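You operate a simulated robot arm through the tools that you are given. There is no shell and no other tool. Be economical: measure what you need, move in short steps, check, and stop when the job is done.

You run a simulated robot arm. Do the job below in one go: nothing can be reset, and whatever is moved stays where it is left.

## Task
Put things in order on the top of the mixing bench. At the end: the blue cell from the top of the mixing bench stands where the green block stood; the grey coupler stands where the blue cell stood; the orange can lamp stands on top of the white alarm (marked "SMOKE"); the green block from the top of the mixing bench stands where the orange can lamp stood; whatever was shut is shut again. Leave all else as you found it, and nothing knocked over.

It is judged by the outcome, as a careful person would: the job done as asked, and still so three seconds after it is handed in. It fails if anything else is knocked over, pushed out of place, dropped, spilled or broken.

## Robot
A 7-joint arm with a two-finger gripper, fixed in place. Base frame: the origin is at the foot of the arm, x ahead of it, y to its left, z up; the work surface is at about z = 0. Readings come in cm, rad, newtons and seconds.
With the tool pointing down near the work surface it reaches from about 16 to 38 cm from the base axis. Its first joint turns from -1.257 to 1.257 rad. Payload 0.6 kg.
Tool frame: the origin (TCP) lies between the finger pads and is the grasp point; the fingertips stand 2.2 cm ahead of it; z points along the fingers, y is the line along which they close. The gripper opens to 9.2 cm. The gripper's body begins 6.5 cm behind the TCP.
Orientation is that of the tool frame in the base frame, as a unit quaternion [x, y, z, w]. With the fingers straight down and closing along the base's y, the tool's x points along the base's -x, its y along +y and its z along -z.

## Interface
- The arm moves only by the tool drive_tool. Its argument "deltas" is text: rows parted by semicolons, each of 6 numbers parted by spaces: the shift along the base's x, y, z in cm, then the turn, a rotation vector about the base's x, y, z in rad. In form: x y z wx wy wz; .... A call has 1 to 12 rows; each row shifts and turns the commanded pose from where the row before left it. "grip" is the finger opening in cm, from 0 to 9.2, set as the call begins (left out, the last holds). Each row takes 0.2 s and may step no farther than 5 cm and 0.15 rad from the row before; otherwise, or with a gripper value out of range, the whole call is refused. A pose out of reach is approached as far as the arm can. The call stops where the force on the tool passes 40 N (or 10 N more than at its start, if that is more) or the arm is blocked; 0.2 s more then pass. The fingers move at their own pace and stop on an object; they squeeze with about 26 N. The grip force told is the motor's: it shows also when the fingers shut on nothing. Time passes only in rows, and 0.2 s behind the last, so rows that do not move let the fingers close. The reply holds the time, the measured pose of the TCP, the force on the tool along the base axes, the opening and the grip force, in the units named above and with some noise, with the torque about the TCP (base axes, N m) and any sound that the robot's microphone picked up.
- Cameras (640 x 400 px; columns grow to the right, rows downward): "scene" is fixed at [4.81, -27.73, 39.92]; the picture's right is [0.79, -0.61, 0.00], its down [-0.35, -0.45, -0.82] and it looks along [0.50, 0.65, -0.57] (base axes); focal length 214 px, centre (320, 200). "wrist" rides on the gripper at [7.1, 1.9, -10.2] in the tool frame; the picture's right is [-0.26, 0.96, 0.00], its down [-0.75, -0.20, -0.62] and it looks along [-0.60, -0.16, 0.78] (tool axes); focal length 280 px, centre (320, 200). There is no depth. A picture from a camera that has moved, and an enlarged one, comes with that camera's place and axes in the base frame and with its lens. The place of the scene camera against the robot may be out by one fixed shift of up to 1.2 cm in any direction.
- camera(camera): a new picture of that camera. The clock stands still meanwhile.
- inspect(camera, box): a new picture of the part [left, top, right, bottom] of that camera's present view, enlarged. The clock stands still meanwhile.
- hand_in(): hands the job in; it is judged then, once.

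Go step by step. Nothing tells you positions but the pictures and the camera data: compare them with the known pose of the tool, close in by small moves and look again before you grip or let go. The budget is 120 turns and 64 pictures, counting those below and the enlarged ones. Unless the task says otherwise, let go and move clear before handing in.

The tools are called after ">>>" by a JSON object that holds its "api" and its "payload". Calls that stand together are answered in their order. drive_tool: Moves the arm, as the interface text tells. Its arguments: {"type":"object","properties":{"deltas":{"type":"string"},"grip":{"type":"number"}},"required":["deltas"]} The other tools are called the same way: camera (camera) takes a picture; inspect (camera, box) takes an enlarged picture of a part of a camera's view; hand_in () hands the job in.

At the start:

```text
clock: 0.0
position: [17.32, 10.58, 30.46]
tcp_rot: [-0.001, 1.0, 0.0, 0.0]
force: [-0.5, 0.0, -0.3]
ft_torque: [0.0, 0.03, 0.01]
grip_width: 9.2
grip_force: 0.1
```

scene: 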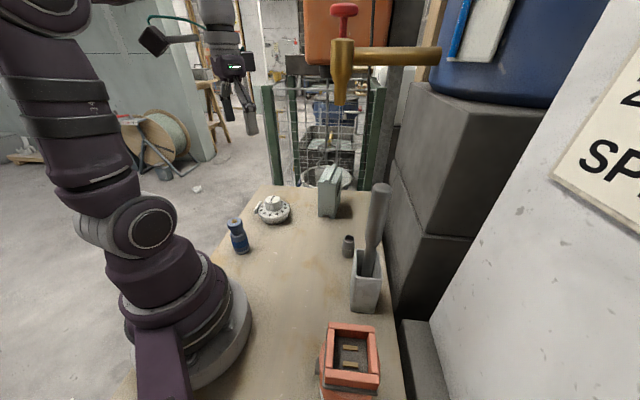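
wrist: 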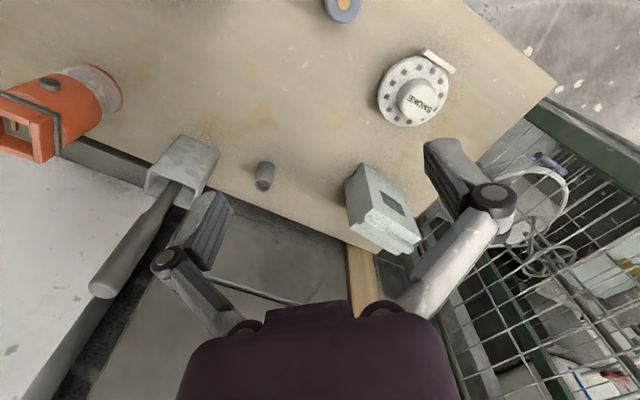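

I see the blue cell near the base, the white alarm, green block, coupler, a grey holder with a mallet, and the orange lamp at the near right. I'll look closer before moving.

>>> {"api": "inspect", "payload": {"camera": "scene", "box": [210, 150, 400, 270]}}

>>> {"api": "inspect", "payload": {"camera": "scene", "box": [260, 280, 450, 400]}}

>>> {"api": "inspect", "payload": {"camera": "wrist", "box": [220, 0, 480, 260]}}

```text
3.33 times, centred on (305, 210) of scene
camera zoom: at [4.81, -27.73, 39.92], right [0.79, -0.61, 0.0], down [-0.35, -0.45, -0.82], along [0.5, 0.65, -0.57], focal length 715 px, centre (370, 167)
```

zoom: 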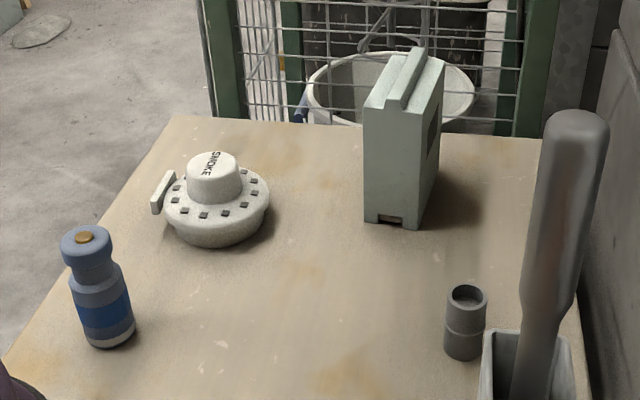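

```text
3.33 times, centred on (355, 340) of scene
camera zoom: at [4.81, -27.73, 39.92], right [0.79, -0.61, 0.0], down [-0.35, -0.45, -0.82], along [0.5, 0.65, -0.57], focal length 715 px, centre (203, -267)
```

zoom: 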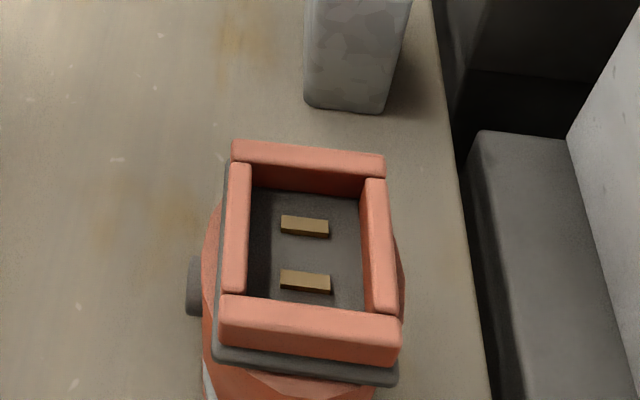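

```text
1.54 times, centred on (350, 130) of wrist
camera zoom: at [10.31, 12.57, 40.68], right [0.26, 0.96, 0.0], down [0.75, -0.2, 0.62], along [0.6, -0.16, -0.78], focal length 431 px, centre (274, 308)
```

zoom: 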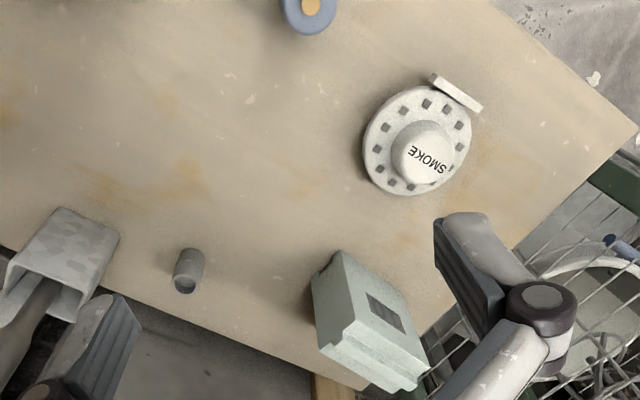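

The order frees each spot in turn: lamp onto the alarm, green to the lamp's spot, blue to green's, coupler to blue's. First I go above the lamp (about [14, -21]) to look.

>>> {"api": "drive_tool", "payload": {"deltas": "0 -4.4 0 0 0 0;0 -4.4 0 0 0 0;0 -4.4 0 0 0 0;0 -4.4 0 0 0 0;-0.7 -4.4 0 0 0 0;-1 -4.4 0 0 0 0;-1 -4.4 0 0 0 0;0 0 0 0 0 0"}}

>>> {"api": "camera", "payload": {"camera": "wrist"}}

```text
clock: 1.8
position: [14.58, -20.45, 30.52]
tcp_rot: [0.0, 1.0, 0.0, 0.0]
force: [-0.2, 0.8, -0.5]
ft_torque: [-0.01, 0.03, 0.04]
grip_width: 9.22
grip_force: 0.1
```

```text
58 pictures are left
camera wrist: at [7.51, -18.46, 40.78], right [0.26, 0.97, 0.0], down [0.75, -0.2, 0.62], along [0.6, -0.16, -0.78], focal length 280 px, centre (320, 200)
```

wrist: 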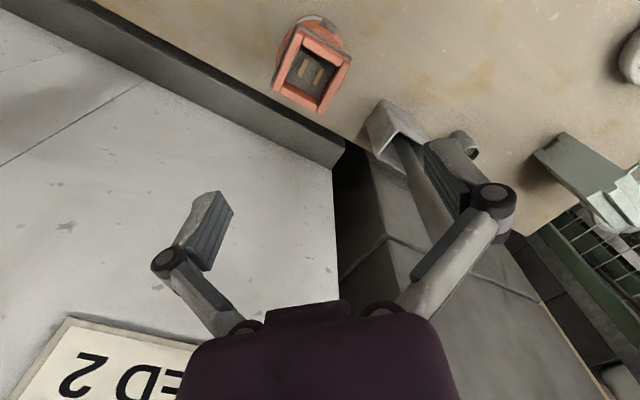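

The lamp's frame top is near [14.7, -21.3, 9]. I descend for a closer look.

>>> {"api": "drive_tool", "payload": {"deltas": "0 -0.4 -4 0 0 0;0 -0.4 -4 0 0 0;0 0 -3 0 0 0;0 0 0 0 0 0"}}

>>> {"api": "camera", "payload": {"camera": "wrist"}}

>>> {"api": "camera", "payload": {"camera": "scene"}}

```text
clock: 2.8
position: [14.52, -21.07, 19.57]
tcp_rot: [0.0, 1.0, 0.001, 0.0]
force: [0.0, 0.9, 0.1]
ft_torque: [0.0, -0.02, -0.02]
grip_width: 9.21
grip_force: 0.0
```

```text
57 pictures are left
camera wrist: at [7.5, -19.07, 29.81], right [0.26, 0.96, 0.0], down [0.75, -0.2, 0.63], along [0.6, -0.16, -0.78], focal length 280 px, centre (320, 200)
```

wrist: 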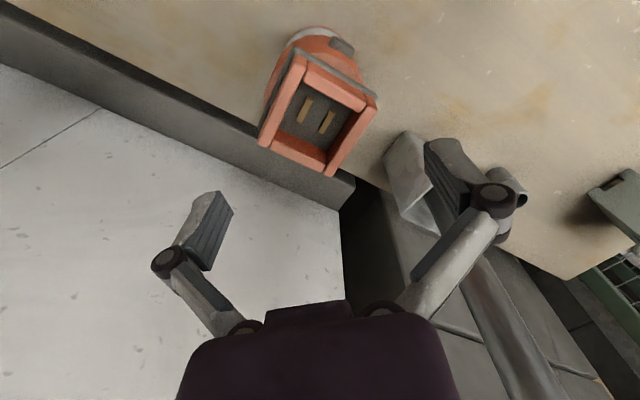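

```text
56 pictures are left
```

scene: 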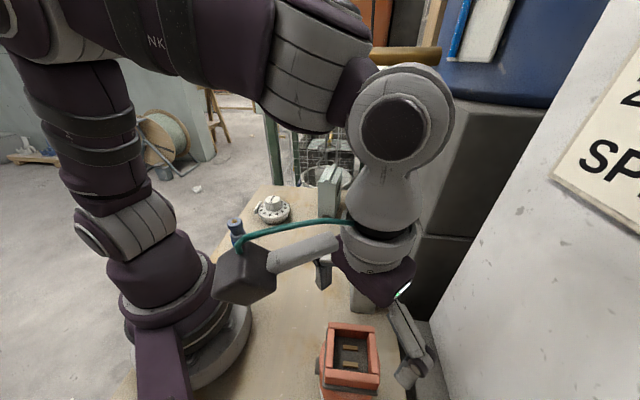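

The lamp's top is actually about z 13 at [14.2, -21.1], its sides turned ~45°. I turn the gripper by -0.77 rad so it closes on the knob-free sides, then look again.

>>> {"api": "drive_tool", "payload": {"deltas": "0 0 0.4 0 0 -0.13;0 0 0 0 0 -0.13;0 0 0 0 0 -0.13;0 0 0 0 0 -0.13;0 0 0 0 0 -0.13;0 0 0 0 0 -0.12;0 0 0 0 0 0"}}

>>> {"api": "camera", "payload": {"camera": "wrist"}}

>>> {"api": "inspect", "payload": {"camera": "wrist", "box": [220, 0, 440, 200]}}

```text
clock: 4.4
position: [14.58, -20.94, 20.01]
tcp_rot: [0.376, 0.927, -0.001, 0.0]
force: [-0.3, 0.5, 0.1]
ft_torque: [0.0, 0.02, 0.02]
grip_width: 9.19
grip_force: 0.1
```

```text
55 pictures are left
camera wrist: at [10.95, -14.65, 30.07], right [0.86, 0.51, 0.0], down [0.4, -0.67, 0.62], along [0.32, -0.54, -0.78], focal length 280 px, centre (320, 200)
```

wrist: 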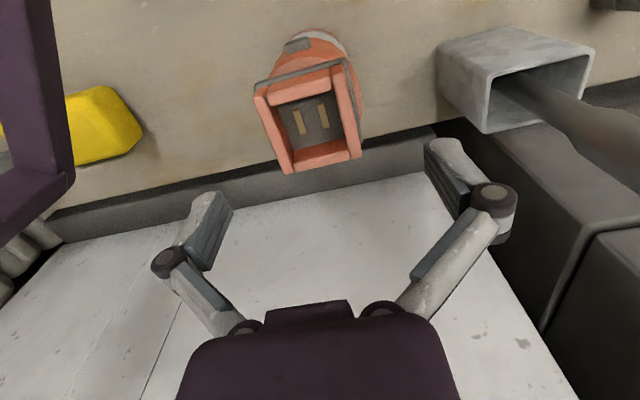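

```text
2.00 times, centred on (330, 100) of wrist
camera zoom: at [10.95, -14.65, 30.07], right [0.86, 0.51, 0.0], down [0.4, -0.67, 0.62], along [0.32, -0.54, -0.78], focal length 561 px, centre (300, 400)
```

zoom: 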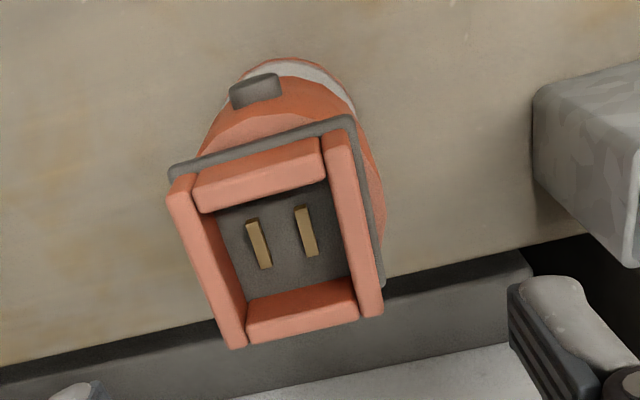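

The gripper is square with the lamp's sides; the body appears ~6.8 cm wide. I descend to just above it to find the body's centre.

>>> {"api": "drive_tool", "payload": {"deltas": "-0.1 0 -2.5 0 0 0;-0.1 0 -2.3 0 0 0;0 0 0 0 0 0"}}

>>> {"api": "inspect", "payload": {"camera": "wrist", "box": [160, 0, 480, 260]}}

>>> {"api": "inspect", "payload": {"camera": "scene", "box": [240, 240, 460, 400]}}

```text
clock: 5.2
position: [14.43, -21.01, 14.96]
tcp_rot: [0.376, 0.927, 0.0, -0.001]
force: [0.5, 0.1, -0.1]
ft_torque: [0.01, -0.03, -0.02]
grip_width: 9.21
grip_force: 0.0
```

```text
1.54 times, centred on (320, 130) of wrist
camera zoom: at [10.75, -14.65, 25.25], right [0.86, 0.51, 0.0], down [0.4, -0.67, 0.62], along [0.32, -0.54, -0.78], focal length 431 px, centre (320, 308)
```

zoom: 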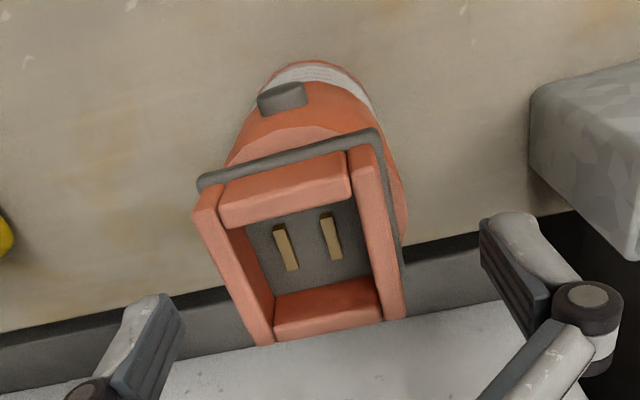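

```text
2.50 times, centred on (350, 320) of scene
camera zoom: at [4.81, -27.73, 39.92], right [0.79, -0.61, 0.0], down [-0.35, -0.45, -0.82], along [0.5, 0.65, -0.57], focal length 536 px, centre (245, -100)
```

zoom: 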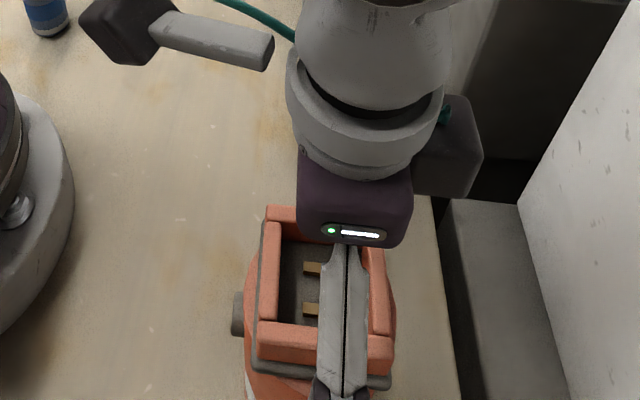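

Recomputing from the base rim, the lamp's centre is about [14.4, -21.1], right under the tool, with height ~13.5–14. I descend to grip the can body at z≈8.8.

>>> {"api": "drive_tool", "payload": {"deltas": "0 -0.1 -2 0 0 0;0 0 -2 0 0 0;0 0 -2.1 0 0 0;0 0 0 0 0 0"}}

>>> {"api": "camera", "payload": {"camera": "wrist"}}

>>> {"api": "inspect", "payload": {"camera": "scene", "box": [240, 240, 460, 400]}}

```text
clock: 6.2
position: [14.56, -21.12, 9.03]
tcp_rot: [0.376, 0.926, 0.0, 0.0]
force: [-3.3, -1.5, 5.3]
ft_torque: [-0.02, 0.04, -0.02]
grip_width: 9.19
grip_force: 0.2
```

```text
51 pictures are left
camera wrist: at [10.79, -14.75, 19.24], right [0.86, 0.51, 0.0], down [0.4, -0.67, 0.62], along [0.32, -0.54, -0.78], focal length 280 px, centre (320, 200)
```

wrist: 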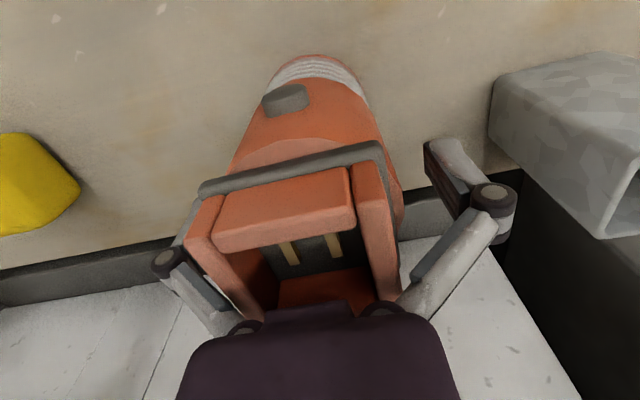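

```text
2.50 times, centred on (350, 320) of scene
camera zoom: at [4.81, -27.73, 39.92], right [0.79, -0.61, 0.0], down [-0.35, -0.45, -0.82], along [0.5, 0.65, -0.57], focal length 536 px, centre (245, -100)
```

zoom: 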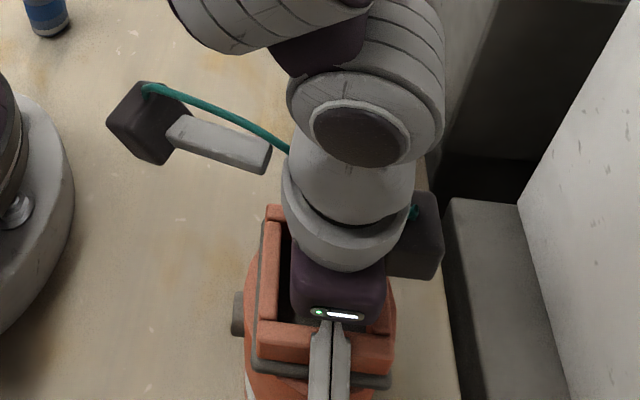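

The finger links touched the wide frame (5 N), so I back up to z≈10.4, where the fingertips still span the body's upper part, and shift slightly to centre.

>>> {"api": "drive_tool", "payload": {"deltas": "0 0 1.0 0 0 0;-0.25 -0.25 0.5 0 0 0;0 0 0 0 0 0"}}

>>> {"api": "camera", "payload": {"camera": "wrist"}}

```text
clock: 7.0
position: [14.13, -21.36, 10.39]
tcp_rot: [0.374, 0.927, 0.0, 0.0]
force: [-0.6, 0.0, 0.1]
ft_torque: [-0.02, -0.01, 0.0]
grip_width: 9.21
grip_force: 0.1
```

```text
49 pictures are left
camera wrist: at [10.45, -14.98, 20.7], right [0.86, 0.51, 0.0], down [0.4, -0.67, 0.62], along [0.32, -0.54, -0.78], focal length 280 px, centre (320, 200)
```

wrist: 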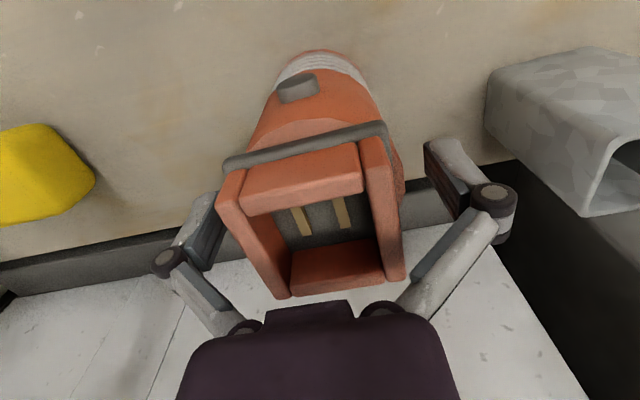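

Clear of contact and centred; I close on the lamp.

>>> {"api": "drive_tool", "payload": {"deltas": "0 0 0 0 0 0;0 0 0 0 0 0;0 0 0 0 0 0;0 0 0 0 0 0;0 0 0 0 0 0", "grip": 4.5}}

>>> {"api": "camera", "payload": {"camera": "wrist"}}

```text
clock: 8.2
position: [14.3, -21.37, 10.41]
tcp_rot: [0.375, 0.927, 0.0, 0.0]
force: [1.5, 2.5, 16.0]
ft_torque: [0.11, -0.01, -0.03]
grip_width: 6.94
grip_force: 26.1
```

```text
48 pictures are left
camera wrist: at [10.46, -14.98, 20.7], right [0.86, 0.51, 0.0], down [0.4, -0.67, 0.63], along [0.32, -0.54, -0.78], focal length 280 px, centre (320, 200)
```

wrist: 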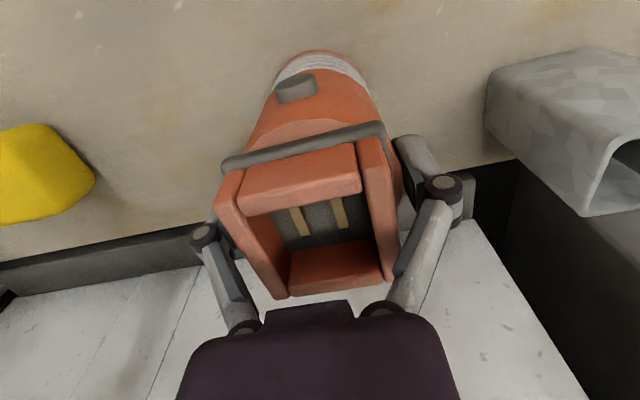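

Gripped at 6.9 cm, but 16 N upward suggests the links bear on the frame; I reopen, rise 0.7 cm and grip again.

>>> {"api": "drive_tool", "payload": {"deltas": "0 0 0 0 0 0;0 0 0 0 0 0;0 0 0.7 0 0 0;0 0 0 0 0 0", "grip": 8.6}}

>>> {"api": "drive_tool", "payload": {"deltas": "0 0 0 0 0 0;0 0 0 0 0 0;0 0 0 0 0 0;0 0 0 0 0 0", "grip": 4.5}}

```text
clock: 9.2
position: [14.22, -21.28, 11.29]
tcp_rot: [0.375, 0.927, -0.001, 0.0]
force: [-0.2, 0.2, -0.3]
ft_torque: [-0.02, -0.01, 0.01]
grip_width: 8.59
grip_force: 0.1
```

```text
clock: 10.2
position: [14.11, -21.33, 11.17]
tcp_rot: [0.376, 0.927, -0.001, 0.001]
force: [-4.4, 0.5, 15.7]
ft_torque: [0.11, 0.17, -0.03]
grip_width: 6.96
grip_force: 26.2
```

Same reading at a different height, so it's just stress between gripper and table. I lift slightly and see.

>>> {"api": "drive_tool", "payload": {"deltas": "0 0 0.5 0 0 0;0 0 0.5 0 0 0;0 0 1 0 0 0;0 0 0 0 0 0"}}

>>> {"api": "camera", "payload": {"camera": "wrist"}}

>>> {"api": "inspect", "payload": {"camera": "scene", "box": [240, 240, 460, 400]}}

```text
clock: 11.2
position: [14.28, -21.26, 13.28]
tcp_rot: [0.376, 0.927, 0.0, -0.001]
force: [0.4, 0.4, -3.2]
ft_torque: [0.0, -0.02, 0.0]
grip_width: 6.95
grip_force: 25.5
```

```text
47 pictures are left
camera wrist: at [10.52, -14.96, 23.42], right [0.86, 0.51, 0.0], down [0.4, -0.67, 0.62], along [0.32, -0.54, -0.78], focal length 280 px, centre (320, 200)
```

wrist: 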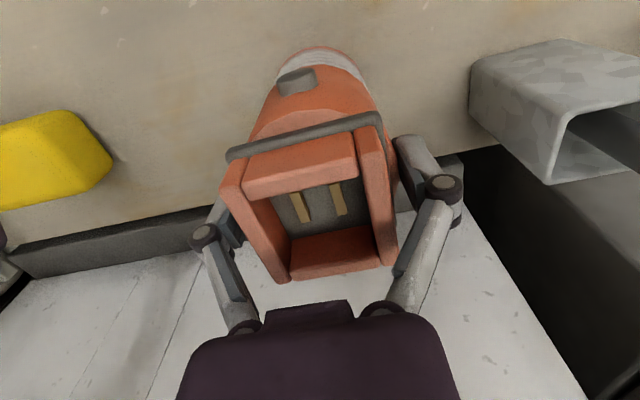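

```text
2.50 times, centred on (350, 320) of scene
camera zoom: at [4.81, -27.73, 39.92], right [0.79, -0.61, 0.0], down [-0.35, -0.45, -0.82], along [0.5, 0.65, -0.57], focal length 536 px, centre (245, -100)
```

zoom: 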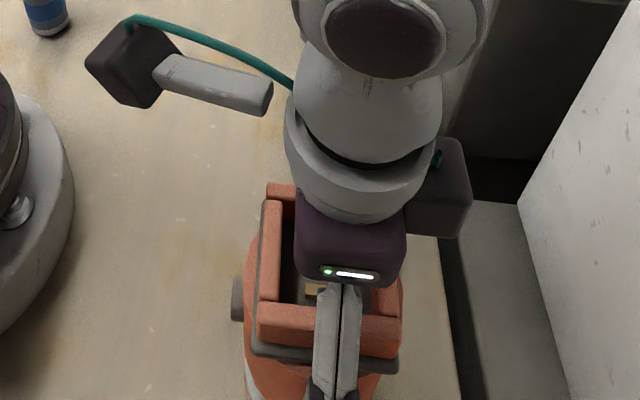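

The lamp is held firmly (about 0.33 kg), its base about 11.2 cm below the TCP. I raise it and carry it round, clear of the mallet, to look at the alarm.

>>> {"api": "drive_tool", "payload": {"deltas": "0 0 3 0 0 0;0 0 4 0 0 0;0 0 4 0 0 0;0 0 4 0 0 0;0 0 2.5 0 0 0;0 0 0 0 0 0"}}

>>> {"api": "drive_tool", "payload": {"deltas": "0.2 2.5 0 0 0 0.07;0.2 3.3 0 0 0 0.07;0.2 3.3 0 0 0 0.07;0.2 3.3 0 0 0 0.07;0.2 3.3 0 0 0 0.07;0.2 3.3 0 0 0 0.07;0.2 3.3 0 0 0 0.07;0.2 3.3 0 0 0 0.07;0.2 3.3 0 0 0 0.07;0.2 2.5 0 0 0 0.07;0 0 0 0 0 0.07;0 0 0 0 0 0"}}

>>> {"api": "camera", "payload": {"camera": "wrist"}}

>>> {"api": "camera", "payload": {"camera": "scene"}}

```text
clock: 12.6
position: [14.14, -21.34, 30.89]
tcp_rot: [0.375, 0.927, 0.0, 0.0]
force: [-0.5, -0.5, -3.0]
ft_torque: [0.0, 0.0, -0.01]
grip_width: 6.97
grip_force: 25.9
```

```text
clock: 15.2
position: [16.09, 10.17, 30.63]
tcp_rot: [0.0, 1.0, 0.0, 0.0]
force: [0.2, 0.2, -3.5]
ft_torque: [0.0, 0.01, 0.0]
grip_width: 6.92
grip_force: 25.6
```

```text
45 pictures are left
camera wrist: at [9.16, 12.11, 40.9], right [0.26, 0.97, 0.0], down [0.75, -0.2, 0.62], along [0.6, -0.16, -0.78], focal length 280 px, centre (320, 200)
```

wrist: 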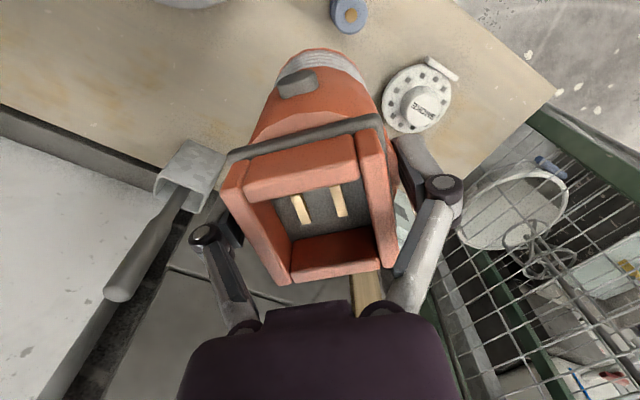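

```text
44 pictures are left
```

scene: 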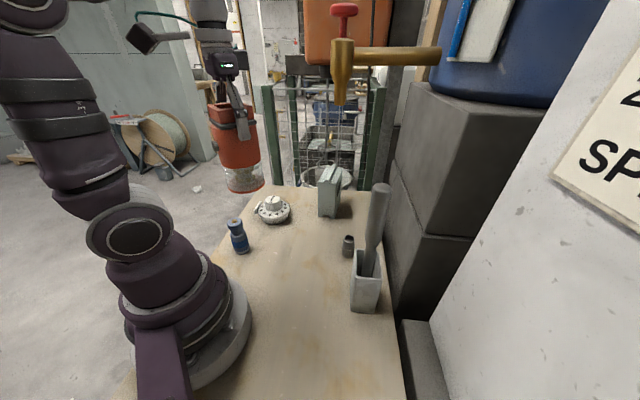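

>>> {"api": "inspect", "payload": {"camera": "scene", "box": [190, 60, 310, 260]}}

>>> {"api": "inspect", "payload": {"camera": "wrist", "box": [320, 0, 500, 150]}}

```text
2.00 times, centred on (250, 160) of scene
camera zoom: at [4.81, -27.73, 39.92], right [0.79, -0.61, 0.0], down [-0.35, -0.45, -0.82], along [0.5, 0.65, -0.57], focal length 429 px, centre (460, 280)
```

zoom: 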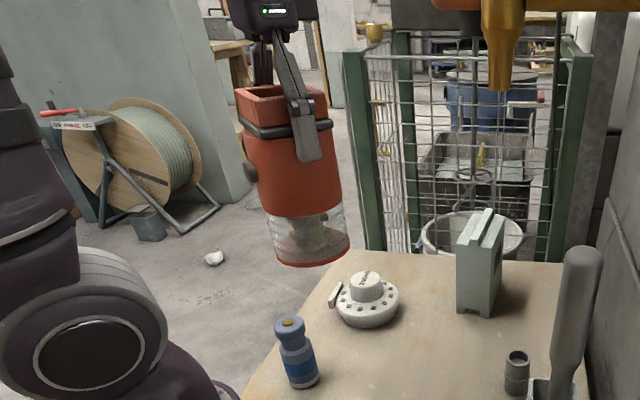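

```text
2.67 times, centred on (410, 75) of wrist
camera zoom: at [9.16, 12.11, 40.9], right [0.26, 0.97, 0.0], down [0.75, -0.2, 0.62], along [0.6, -0.16, -0.78], focal length 748 px, centre (80, 533)
```

zoom: 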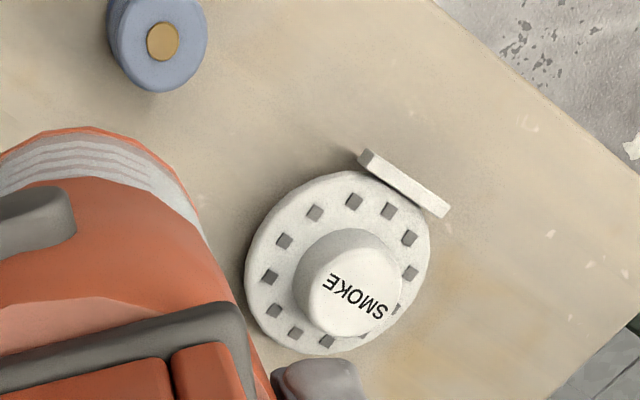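

The alarm centre is about [25.4, 21.6], its top button near z 5.3 with radius ~2.3. I move the lamp over it, stopping about 2.5 cm above.

>>> {"api": "drive_tool", "payload": {"deltas": "1.9 2.3 0 0 0 0;1.9 2.3 0 0 0 0;1.9 2.3 0 0 0 0;1.9 2.3 0 0 0 0;1.75 2.0 0 0 0 0;0 0 -3 0 0 0;0 0 -3 0 0 0;0 0 -3 0 0 0;0 0 -2.4 0 0 0;0 0 0 0 0 0;0 0 0 0 0 0"}}

>>> {"api": "camera", "payload": {"camera": "wrist"}}

>>> {"api": "inspect", "payload": {"camera": "scene", "box": [210, 110, 340, 240]}}

```text
clock: 17.6
position: [22.79, 19.9, 18.56]
tcp_rot: [0.0, 1.0, 0.0, 0.0]
force: [0.1, 0.6, -2.9]
ft_torque: [-0.01, -0.03, 0.03]
grip_width: 6.92
grip_force: 26.4
out of reach, approached as far as the arm can: row 4, 5
```

```text
41 pictures are left
camera wrist: at [15.82, 21.92, 28.82], right [0.26, 0.96, 0.0], down [0.75, -0.2, 0.62], along [0.6, -0.16, -0.78], focal length 280 px, centre (320, 200)
```

wrist: 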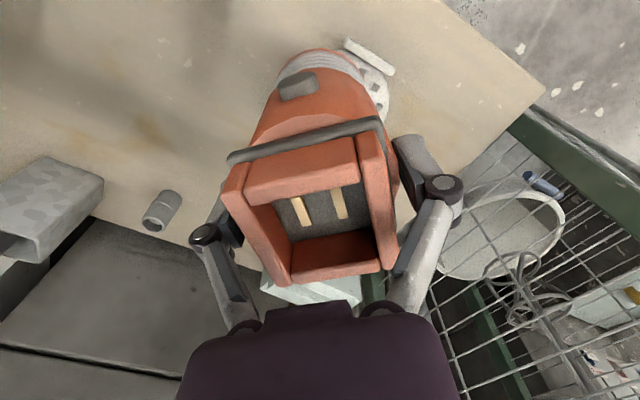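

```text
3.08 times, centred on (275, 175) of scene
camera zoom: at [4.81, -27.73, 39.92], right [0.79, -0.61, 0.0], down [-0.35, -0.45, -0.82], along [0.5, 0.65, -0.57], focal length 660 px, centre (458, 277)
```

zoom: 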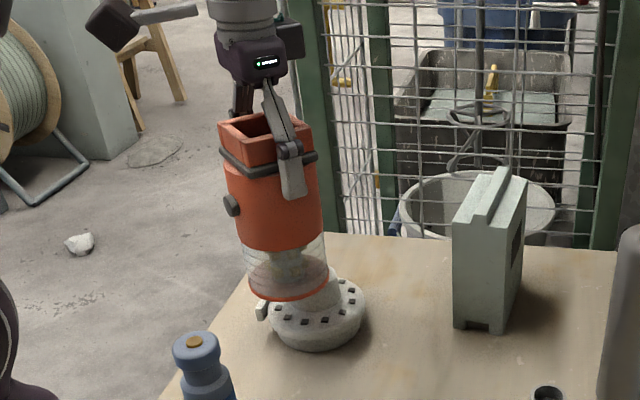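

High up, the reach clipped the sideways move; now lower, I add the remaining 2.6/1.5 cm.

>>> {"api": "drive_tool", "payload": {"deltas": "1.3 0.75 0.3 0 0 0;1.3 0.75 0 0 0 0;0 0 0 0 0 0"}}

>>> {"api": "camera", "payload": {"camera": "wrist"}}

>>> {"api": "inspect", "payload": {"camera": "scene", "box": [210, 110, 340, 240]}}

```text
clock: 18.4
position: [25.37, 21.62, 18.86]
tcp_rot: [0.0, 1.0, 0.001, -0.001]
force: [-0.6, -0.8, -3.2]
ft_torque: [-0.04, 0.01, 0.03]
grip_width: 6.93
grip_force: 25.8
```

```text
39 pictures are left
camera wrist: at [18.36, 23.52, 29.02], right [0.26, 0.96, 0.0], down [0.75, -0.21, 0.62], along [0.6, -0.16, -0.78], focal length 280 px, centre (320, 200)
```

wrist: 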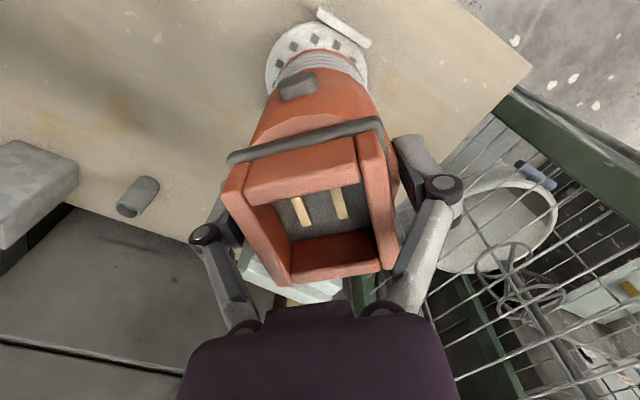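

```text
3.08 times, centred on (275, 175) of scene
camera zoom: at [4.81, -27.73, 39.92], right [0.79, -0.61, 0.0], down [-0.35, -0.45, -0.82], along [0.5, 0.65, -0.57], focal length 660 px, centre (458, 277)
```

zoom: 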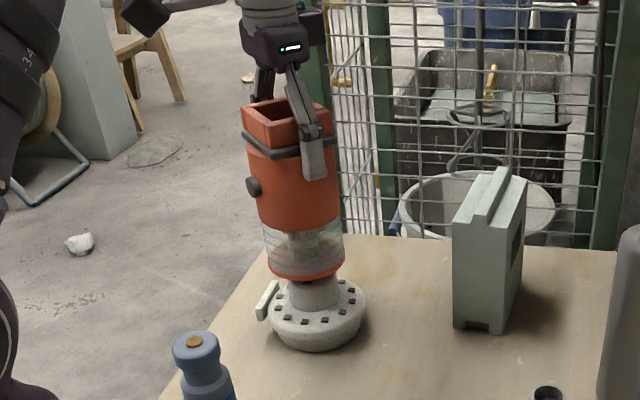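

The lamp is about 0.45 cm too far in +y relative to the button; I correct and begin lowering.

>>> {"api": "drive_tool", "payload": {"deltas": "0.1 -0.45 0 0 0 0;0 0 -0.7 0 0 0;0 0 -0.7 0 0 0;0 0 0 0 0 0"}}

>>> {"api": "inspect", "payload": {"camera": "scene", "box": [240, 160, 320, 240]}}

>>> {"api": "inspect", "payload": {"camera": "wrist", "box": [230, 0, 410, 150]}}

```text
clock: 19.4
position: [25.52, 20.96, 17.43]
tcp_rot: [0.001, 1.0, 0.001, -0.001]
force: [0.5, -1.0, -2.9]
ft_torque: [0.01, -0.01, -0.01]
grip_width: 6.91
grip_force: 25.7
```

```text
5.00 times, centred on (280, 200) of scene
camera zoom: at [4.81, -27.73, 39.92], right [0.79, -0.61, 0.0], down [-0.35, -0.45, -0.82], along [0.5, 0.65, -0.57], focal length 1072 px, centre (520, 200)
```

zoom: 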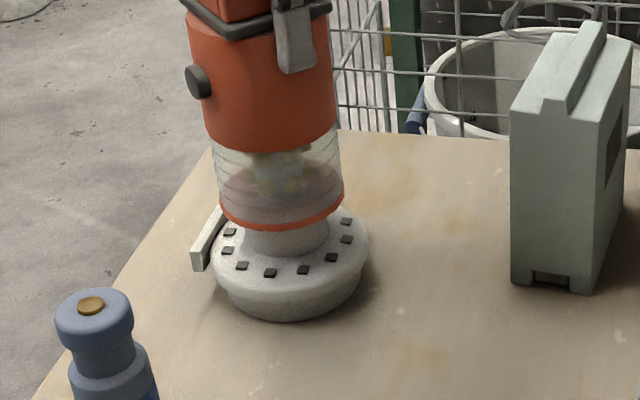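

```text
2.67 times, centred on (320, 75) of wrist
camera zoom: at [18.44, 22.99, 27.63], right [0.26, 0.96, 0.0], down [0.75, -0.21, 0.62], along [0.6, -0.16, -0.78], focal length 748 px, centre (320, 533)
```

zoom: 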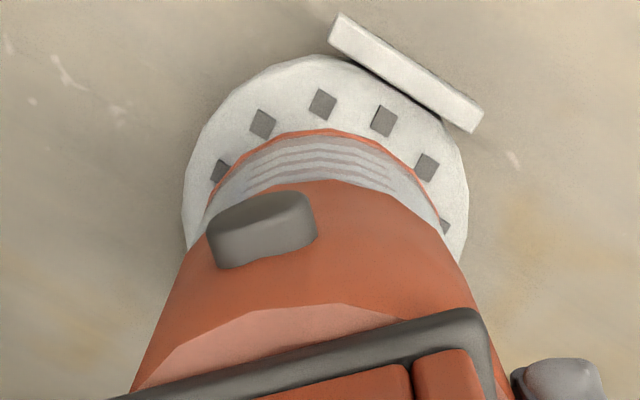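

Well centred in both views. I lower gently to contact.

>>> {"api": "drive_tool", "payload": {"deltas": "0 0 -0.3 0 0 0;0 0 -0.2 0 0 0;0 0 0 0 0 0"}}

>>> {"api": "drive_tool", "payload": {"deltas": "0 0 -0.2 0 0 0;0 0 0 0 0 0"}}

>>> {"api": "drive_tool", "payload": {"deltas": "0 0 -0.2 0 0 0;0 0 0 0 0 0"}}

```text
clock: 20.2
position: [25.53, 20.95, 16.98]
tcp_rot: [0.001, 1.0, 0.001, 0.001]
force: [0.8, -0.6, 16.6]
ft_torque: [-0.01, -0.07, 0.0]
grip_width: 6.98
grip_force: 26.0
```

```text
clock: 20.8
position: [25.48, 21.09, 16.82]
tcp_rot: [0.0, 1.0, 0.001, 0.0]
force: [0.6, 1.2, 17.2]
ft_torque: [0.0, -0.06, 0.03]
grip_width: 6.94
grip_force: 26.6
```

```text
clock: 21.4
position: [25.45, 20.9, 16.45]
tcp_rot: [0.0, 1.0, 0.0, 0.0]
force: [1.4, 1.1, 17.1]
ft_torque: [0.0, -0.07, -0.02]
grip_width: 6.95
grip_force: 26.0
```

Contact made (the lamp rests on the button). I relieve the pressure a touch and open.

>>> {"api": "drive_tool", "payload": {"deltas": "0 0 0.1 0 0 0;0 0 0 0 0 0"}}

>>> {"api": "drive_tool", "payload": {"deltas": "0 0 0 0 0 0;0 0 0 0 0 0;0 0 0 0 0 0", "grip": 8.6}}

>>> {"api": "inspect", "payload": {"camera": "scene", "box": [220, 100, 340, 240]}}

>>> {"api": "camera", "payload": {"camera": "wrist"}}

```text
clock: 22.0
position: [25.42, 21.08, 16.66]
tcp_rot: [0.0, 1.0, 0.001, -0.001]
force: [0.4, -0.6, -3.2]
ft_torque: [-0.03, 0.0, -0.01]
grip_width: 6.95
grip_force: 26.2
```

```text
clock: 22.8
position: [25.36, 21.03, 16.74]
tcp_rot: [-0.001, 1.0, 0.0, -0.001]
force: [0.0, 0.3, 0.2]
ft_torque: [0.02, -0.02, 0.0]
grip_width: 8.6
grip_force: 0.0
```

```text
2.86 times, centred on (280, 170) of scene
camera zoom: at [4.81, -27.73, 39.92], right [0.79, -0.61, 0.0], down [-0.35, -0.45, -0.82], along [0.5, 0.65, -0.57], focal length 613 px, centre (434, 286)
```

zoom: 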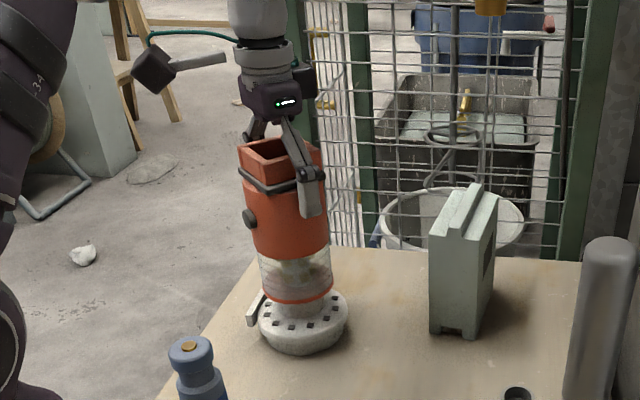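

```text
34 pictures are left
camera wrist: at [18.38, 23.0, 26.87], right [0.26, 0.96, 0.0], down [0.75, -0.21, 0.62], along [0.6, -0.16, -0.78], focal length 280 px, centre (320, 200)
```

wrist: 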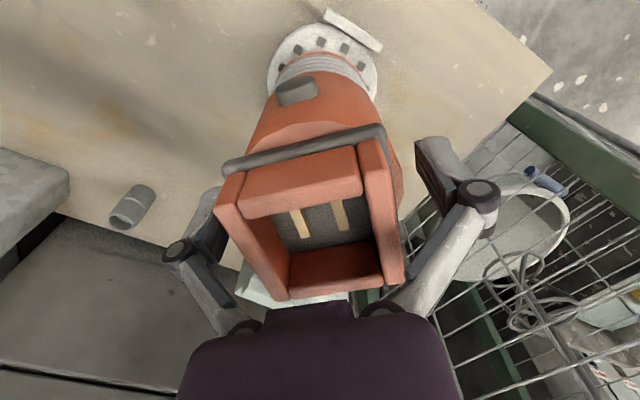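

The lamp stands on the alarm. I open fully and rise straight up in small steps, watching for reach clipping.

>>> {"api": "drive_tool", "payload": {"deltas": "0 0 0 0 0 0;0 0 1.5 0 0 0;0 0 1.5 0 0 0;0 0 1 0 0 0", "grip": 9.2}}

>>> {"api": "drive_tool", "payload": {"deltas": "0 0 1 0 0 0;0 0 1 0 0 0;0 0 1 0 0 0;0 0 1 0 0 0"}}

```text
clock: 23.8
position: [25.36, 21.02, 20.67]
tcp_rot: [0.0, 1.0, 0.001, 0.0]
force: [-0.7, 0.3, 0.1]
ft_torque: [-0.03, 0.0, 0.01]
grip_width: 9.21
grip_force: 0.0
```

```text
clock: 24.8
position: [25.35, 21.12, 24.58]
tcp_rot: [0.001, 1.0, 0.0, 0.0]
force: [-0.2, -0.8, -0.7]
ft_torque: [0.02, 0.01, 0.02]
grip_width: 9.2
grip_force: 0.0
```

Clear of the lamp. Next I move toward the green block for a look.

>>> {"api": "drive_tool", "payload": {"deltas": "0 -3.5 0 0 0 0;0 -3.5 0 0 0 0;0.7 -3.5 0 0 0 0;0.8 -2 -2 0 0 0;0 0 -2.5 0 0 0;0 0 0 0 0 0"}}

>>> {"api": "camera", "payload": {"camera": "wrist"}}

>>> {"api": "inspect", "payload": {"camera": "scene", "box": [220, 110, 400, 270]}}

```text
clock: 26.2
position: [27.01, 8.55, 20.23]
tcp_rot: [0.0, 1.0, 0.0, -0.001]
force: [0.4, 0.5, -0.6]
ft_torque: [0.0, -0.03, 0.01]
grip_width: 9.2
grip_force: 0.0
```

```text
33 pictures are left
camera wrist: at [19.93, 10.5, 30.44], right [0.26, 0.96, 0.0], down [0.75, -0.21, 0.62], along [0.6, -0.16, -0.78], focal length 280 px, centre (320, 200)
```

wrist: 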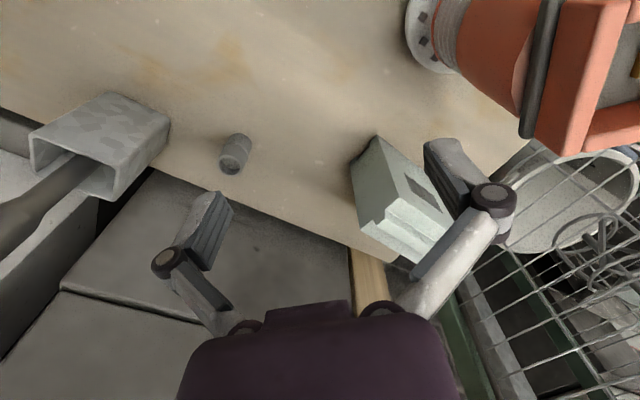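

```text
2.50 times, centred on (310, 190) of scene
camera zoom: at [4.81, -27.73, 39.92], right [0.79, -0.61, 0.0], down [-0.35, -0.45, -0.82], along [0.5, 0.65, -0.57], focal length 536 px, centre (345, 225)
```

zoom: 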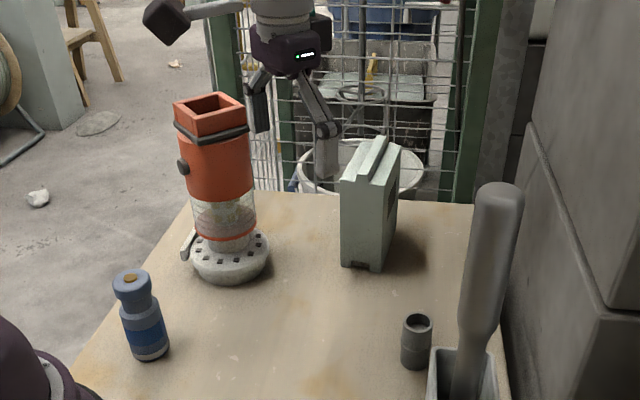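

>>> {"api": "inspect", "payload": {"camera": "wrist", "box": [320, 110, 480, 280]}}

>>> {"api": "inspect", "payload": {"camera": "scene", "box": [290, 150, 370, 230]}}

```text
2.35 times, centred on (400, 195) of wrist
camera zoom: at [19.93, 10.5, 30.44], right [0.26, 0.96, 0.0], down [0.75, -0.21, 0.62], along [0.6, -0.16, -0.78], focal length 660 px, centre (132, 212)
```

zoom: 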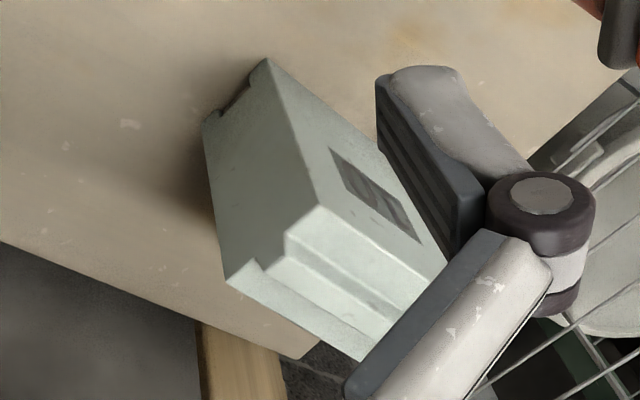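

```text
5.00 times, centred on (330, 190) of scene
camera zoom: at [4.81, -27.73, 39.92], right [0.79, -0.61, 0.0], down [-0.35, -0.45, -0.82], along [0.5, 0.65, -0.57], focal length 1072 px, centre (270, 250)
```

zoom: 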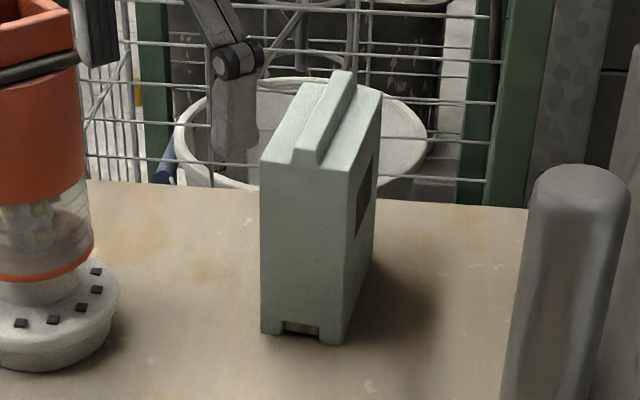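

The green block (~4.5 × 9 × 11.8 cm, long axis at ~39°) has its near face at about [37.1, 11.6] and centre near [40.6, 14.4], beyond straight-down reach. I'll reach it with the gripper tilted outward; first I turn and tilt.

>>> {"api": "drive_tool", "payload": {"deltas": "0 -0.2 0.2 0 0 0.136;0 -0.2 0.2 0 0 0.136;0 -0.2 0.2 0 0 0.136;0 -0.2 0.2 0 0 0.136;0 -0.2 0.2 0 0 0.136;0 0 0 0.088 -0.109 0;0 0 0 0.088 -0.109 0;0 0 0 0.088 -0.109 0;0 0 0 0.088 -0.109 0;0 0 0 0.088 -0.109 0;0 0 0 0 0 0"}}

>>> {"api": "camera", "payload": {"camera": "wrist"}}

>>> {"api": "camera", "payload": {"camera": "scene"}}

```text
clock: 28.6
position: [26.87, 7.51, 21.06]
tcp_rot: [-0.313, 0.885, 0.114, 0.324]
force: [0.2, 0.7, -0.5]
ft_torque: [0.02, 0.02, 0.02]
grip_width: 9.2
grip_force: 0.2
```

```text
29 pictures are left
camera wrist: at [16.39, 1.49, 24.39], right [-0.45, 0.88, 0.17], down [0.26, -0.05, 0.96], along [0.85, 0.48, -0.21], focal length 280 px, centre (320, 200)
```

wrist: 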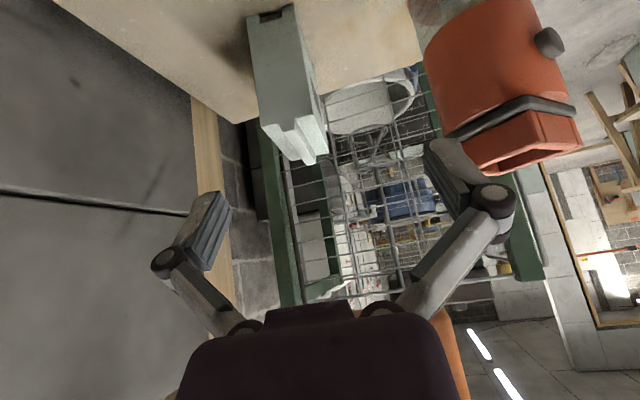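

```text
28 pictures are left
```

scene: 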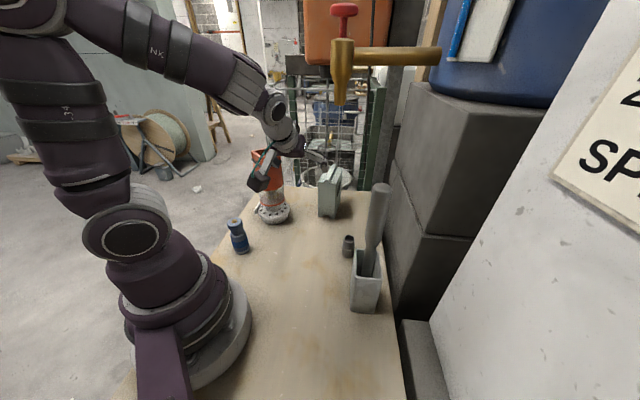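

The tilt works and the block's front base centre checks at [37.2, 11.5]. I move to a pre-grasp just up and back of the block.

>>> {"api": "drive_tool", "payload": {"deltas": "2.5 0.8 -1.5 0 0 0;2.5 0.8 -2 0 0 0;2.3 0.8 -2 0 0 0;1.2 0.3 -1.4 0 0 0;0 0 0 0 0 0"}}

>>> {"api": "camera", "payload": {"camera": "wrist"}}

```text
clock: 29.8
position: [35.56, 10.11, 14.25]
tcp_rot: [-0.313, 0.886, 0.114, 0.324]
force: [-0.6, 0.0, 0.0]
ft_torque: [-0.01, 0.02, -0.03]
grip_width: 9.19
grip_force: 0.0
```

```text
27 pictures are left
camera wrist: at [24.96, 4.12, 17.43], right [-0.45, 0.88, 0.17], down [0.26, -0.05, 0.96], along [0.85, 0.48, -0.21], focal length 280 px, centre (320, 200)
```

wrist: 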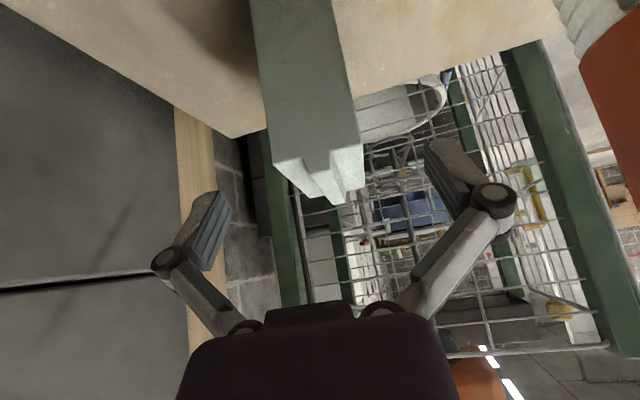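

Well lined up. I advance along the tool axis 6.8 cm so the fingers straddle the block.

>>> {"api": "drive_tool", "payload": {"deltas": "1.0 0.8 -1.5 0 0 0;1.0 0.8 -1.5 0 0 0;0.9 0.7 -1.3 0 0 0;0.5 0.4 -0.9 0 0 0;0 0 0 0 0 0"}}

>>> {"api": "camera", "payload": {"camera": "wrist"}}

>>> {"api": "inspect", "payload": {"camera": "scene", "box": [260, 110, 400, 250]}}

```text
clock: 31.0
position: [38.77, 12.94, 9.19]
tcp_rot: [-0.312, 0.886, 0.113, 0.323]
force: [-0.1, -0.3, 0.5]
ft_torque: [0.0, 0.02, -0.01]
grip_width: 9.19
grip_force: 0.0
```

```text
26 pictures are left
camera wrist: at [28.39, 7.04, 12.32], right [-0.45, 0.88, 0.17], down [0.26, -0.05, 0.96], along [0.85, 0.48, -0.21], focal length 280 px, centre (320, 200)
```

wrist: 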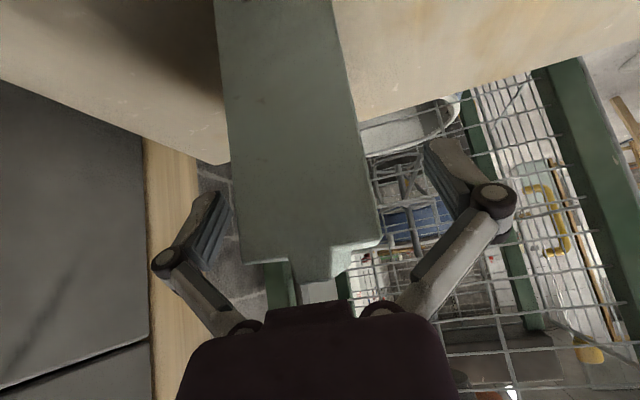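

```text
2.86 times, centred on (330, 180) of scene
camera zoom: at [4.81, -27.73, 39.92], right [0.79, -0.61, 0.0], down [-0.35, -0.45, -0.82], along [0.5, 0.65, -0.57], focal length 613 px, centre (291, 257)
```

zoom: 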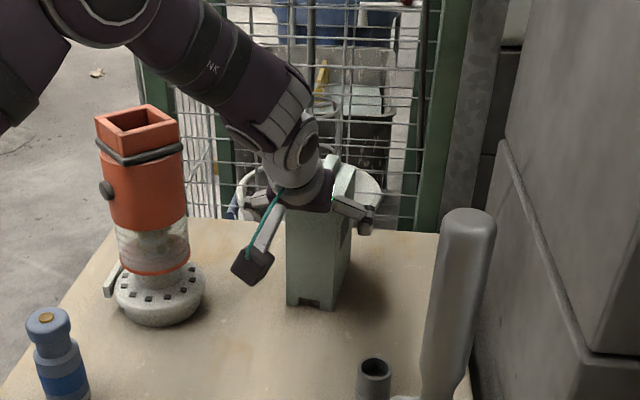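

Fingers straddle the block evenly. I close.

>>> {"api": "drive_tool", "payload": {"deltas": "0 0 0 0 0 0;0 0 0 0 0 0;0 0 0 0 0 0;0 0 0 0 0 0;0 0 0 0 0 0", "grip": 2.5}}

>>> {"api": "drive_tool", "payload": {"deltas": "0 0 0.5 0 0 0;0 0 0.7 0 0 0;0 0 0 0 0 0"}}

>>> {"api": "inspect", "payload": {"camera": "scene", "box": [260, 110, 400, 250]}}

```text
clock: 32.2
position: [38.9, 13.03, 9.09]
tcp_rot: [-0.313, 0.886, 0.113, 0.323]
force: [1.6, -6.9, 10.7]
ft_torque: [-0.27, -0.03, -0.04]
grip_width: 5.25
grip_force: 26.2
```

```text
clock: 33.0
position: [38.81, 12.96, 10.25]
tcp_rot: [-0.313, 0.886, 0.114, 0.323]
force: [0.0, 0.5, -5.7]
ft_torque: [-0.1, 0.12, -0.01]
grip_width: 5.24
grip_force: 26.7
```

```text
2.86 times, centred on (330, 180) of scene
camera zoom: at [4.81, -27.73, 39.92], right [0.79, -0.61, 0.0], down [-0.35, -0.45, -0.82], along [0.5, 0.65, -0.57], focal length 613 px, centre (291, 257)
```

zoom: 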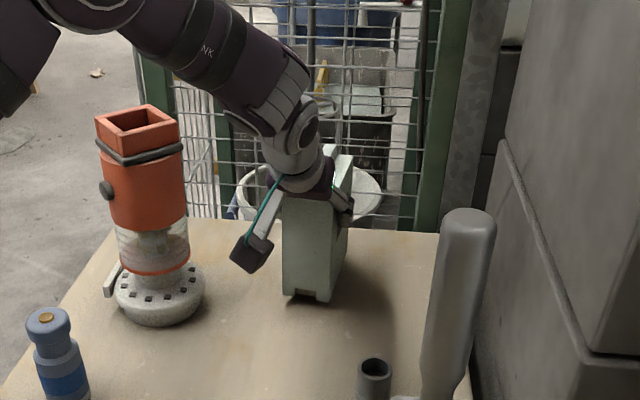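

The block is lifted (5.7 N, width 5.24 cm; its centre stood near [40.9, 14.7]). Its target is too close in for a tilted hand, so I set it down on free bench at about [29, 7] and regrasp it from straight above.

>>> {"api": "drive_tool", "payload": {"deltas": "0 0 1.5 0 0 0;-1 -0.6 0.5 0 0 0;-2 -1.3 0 0 0 0;-2 -1.3 0 0 0 0;-2 -1.3 0 0 0 0;-2 -1.3 0 0 0 0;-2 -1.3 0 0 0 0;-0.9 -0.6 0 0 0 0;0 0 -1.5 0 0 0;0 0 0 0 0 0"}}

>>> {"api": "camera", "payload": {"camera": "scene"}}

```text
clock: 35.2
position: [26.96, 5.11, 10.69]
tcp_rot: [-0.312, 0.886, 0.114, 0.324]
force: [-0.1, 0.6, -5.1]
ft_torque: [-0.1, 0.14, -0.01]
grip_width: 5.09
grip_force: 25.6
```

```text
23 pictures are left
```

scene: 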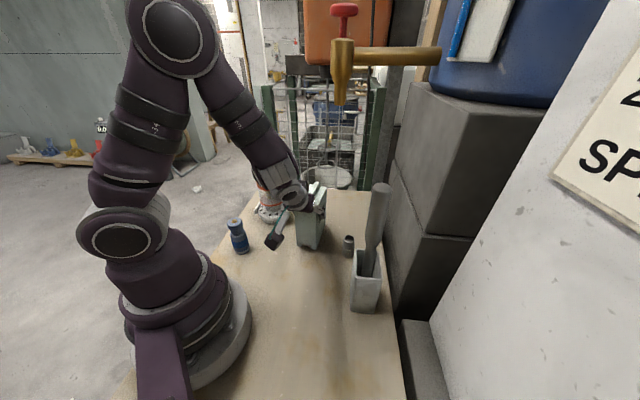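

Clear of everything. I lower it to the bench in small steps.

>>> {"api": "drive_tool", "payload": {"deltas": "0 0 -0.7 0 0 0;0 0 -0.5 0 0 0;0 0 0 0 0 0"}}

>>> {"api": "drive_tool", "payload": {"deltas": "0 0 -0.3 0 0 0;0 0 0 0 0 0"}}

```text
clock: 36.0
position: [26.86, 5.3, 9.54]
tcp_rot: [-0.313, 0.886, 0.114, 0.323]
force: [0.1, -0.1, -5.0]
ft_torque: [-0.1, 0.08, 0.01]
grip_width: 5.1
grip_force: 25.9
```

```text
clock: 36.6
position: [26.93, 5.19, 9.31]
tcp_rot: [-0.314, 0.885, 0.114, 0.325]
force: [-8.3, -3.1, 25.2]
ft_torque: [-0.05, -0.61, -0.19]
grip_width: 5.09
grip_force: 26.5
```

Touching down. I open and check that it stands.

>>> {"api": "drive_tool", "payload": {"deltas": "0 0 0.1 0 0 0;0 0 0 0 0 0"}}

>>> {"api": "drive_tool", "payload": {"deltas": "0 0 0 0 0 0;0 0 0 0 0 0;0 0 0 0 0 0;0 0 0 0 0 0", "grip": 9.2}}

>>> {"api": "drive_tool", "payload": {"deltas": "-1 -0.8 1.5 0 0 0;-1 -0.8 1.5 0 0 0;-1 -0.8 1.5 0 0 0;-0.5 -0.4 1.5 0 0 0;0 0 3 0 0 0;0 0 3 0 0 0;0.5 0.4 1 -0.088 0.109 0;0.5 0.4 1 -0.088 0.109 0;0.5 0.4 1 -0.088 0.109 0;0.5 0.4 0 -0.088 0.109 0;1 0.8 0 -0.088 0.109 0;0 0 0 0 0 0"}}

>>> {"api": "camera", "payload": {"camera": "wrist"}}

```text
clock: 37.2
position: [26.85, 5.25, 9.31]
tcp_rot: [-0.313, 0.887, 0.113, 0.322]
force: [-0.6, -0.5, -3.1]
ft_torque: [-0.1, -0.06, -0.09]
grip_width: 5.06
grip_force: 25.5
```

```text
clock: 38.2
position: [26.97, 5.25, 9.31]
tcp_rot: [-0.313, 0.885, 0.115, 0.324]
force: [0.6, -1.0, 0.8]
ft_torque: [-0.01, 0.01, 0.0]
grip_width: 9.21
grip_force: 0.0
```

```text
clock: 40.8
position: [26.33, 5.03, 24.32]
tcp_rot: [-0.332, 0.943, 0.0, -0.001]
force: [0.1, 0.8, -0.9]
ft_torque: [0.0, 0.02, 0.0]
grip_width: 9.2
grip_force: 0.1
```

```text
22 pictures are left
camera wrist: at [19.68, 2.06, 34.57], right [-0.4, 0.92, 0.0], down [0.72, 0.31, 0.62], along [0.57, 0.25, -0.78], focal length 280 px, centre (320, 200)
```

wrist: 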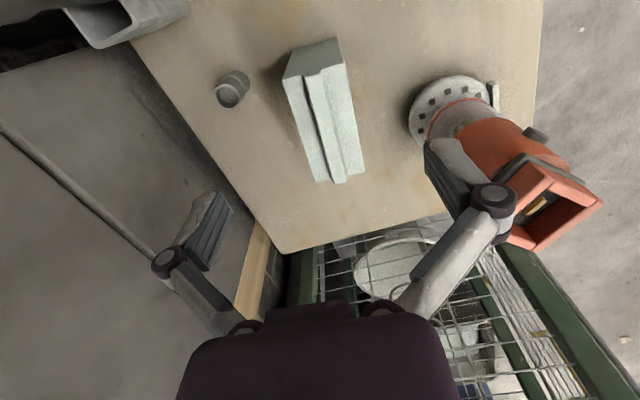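

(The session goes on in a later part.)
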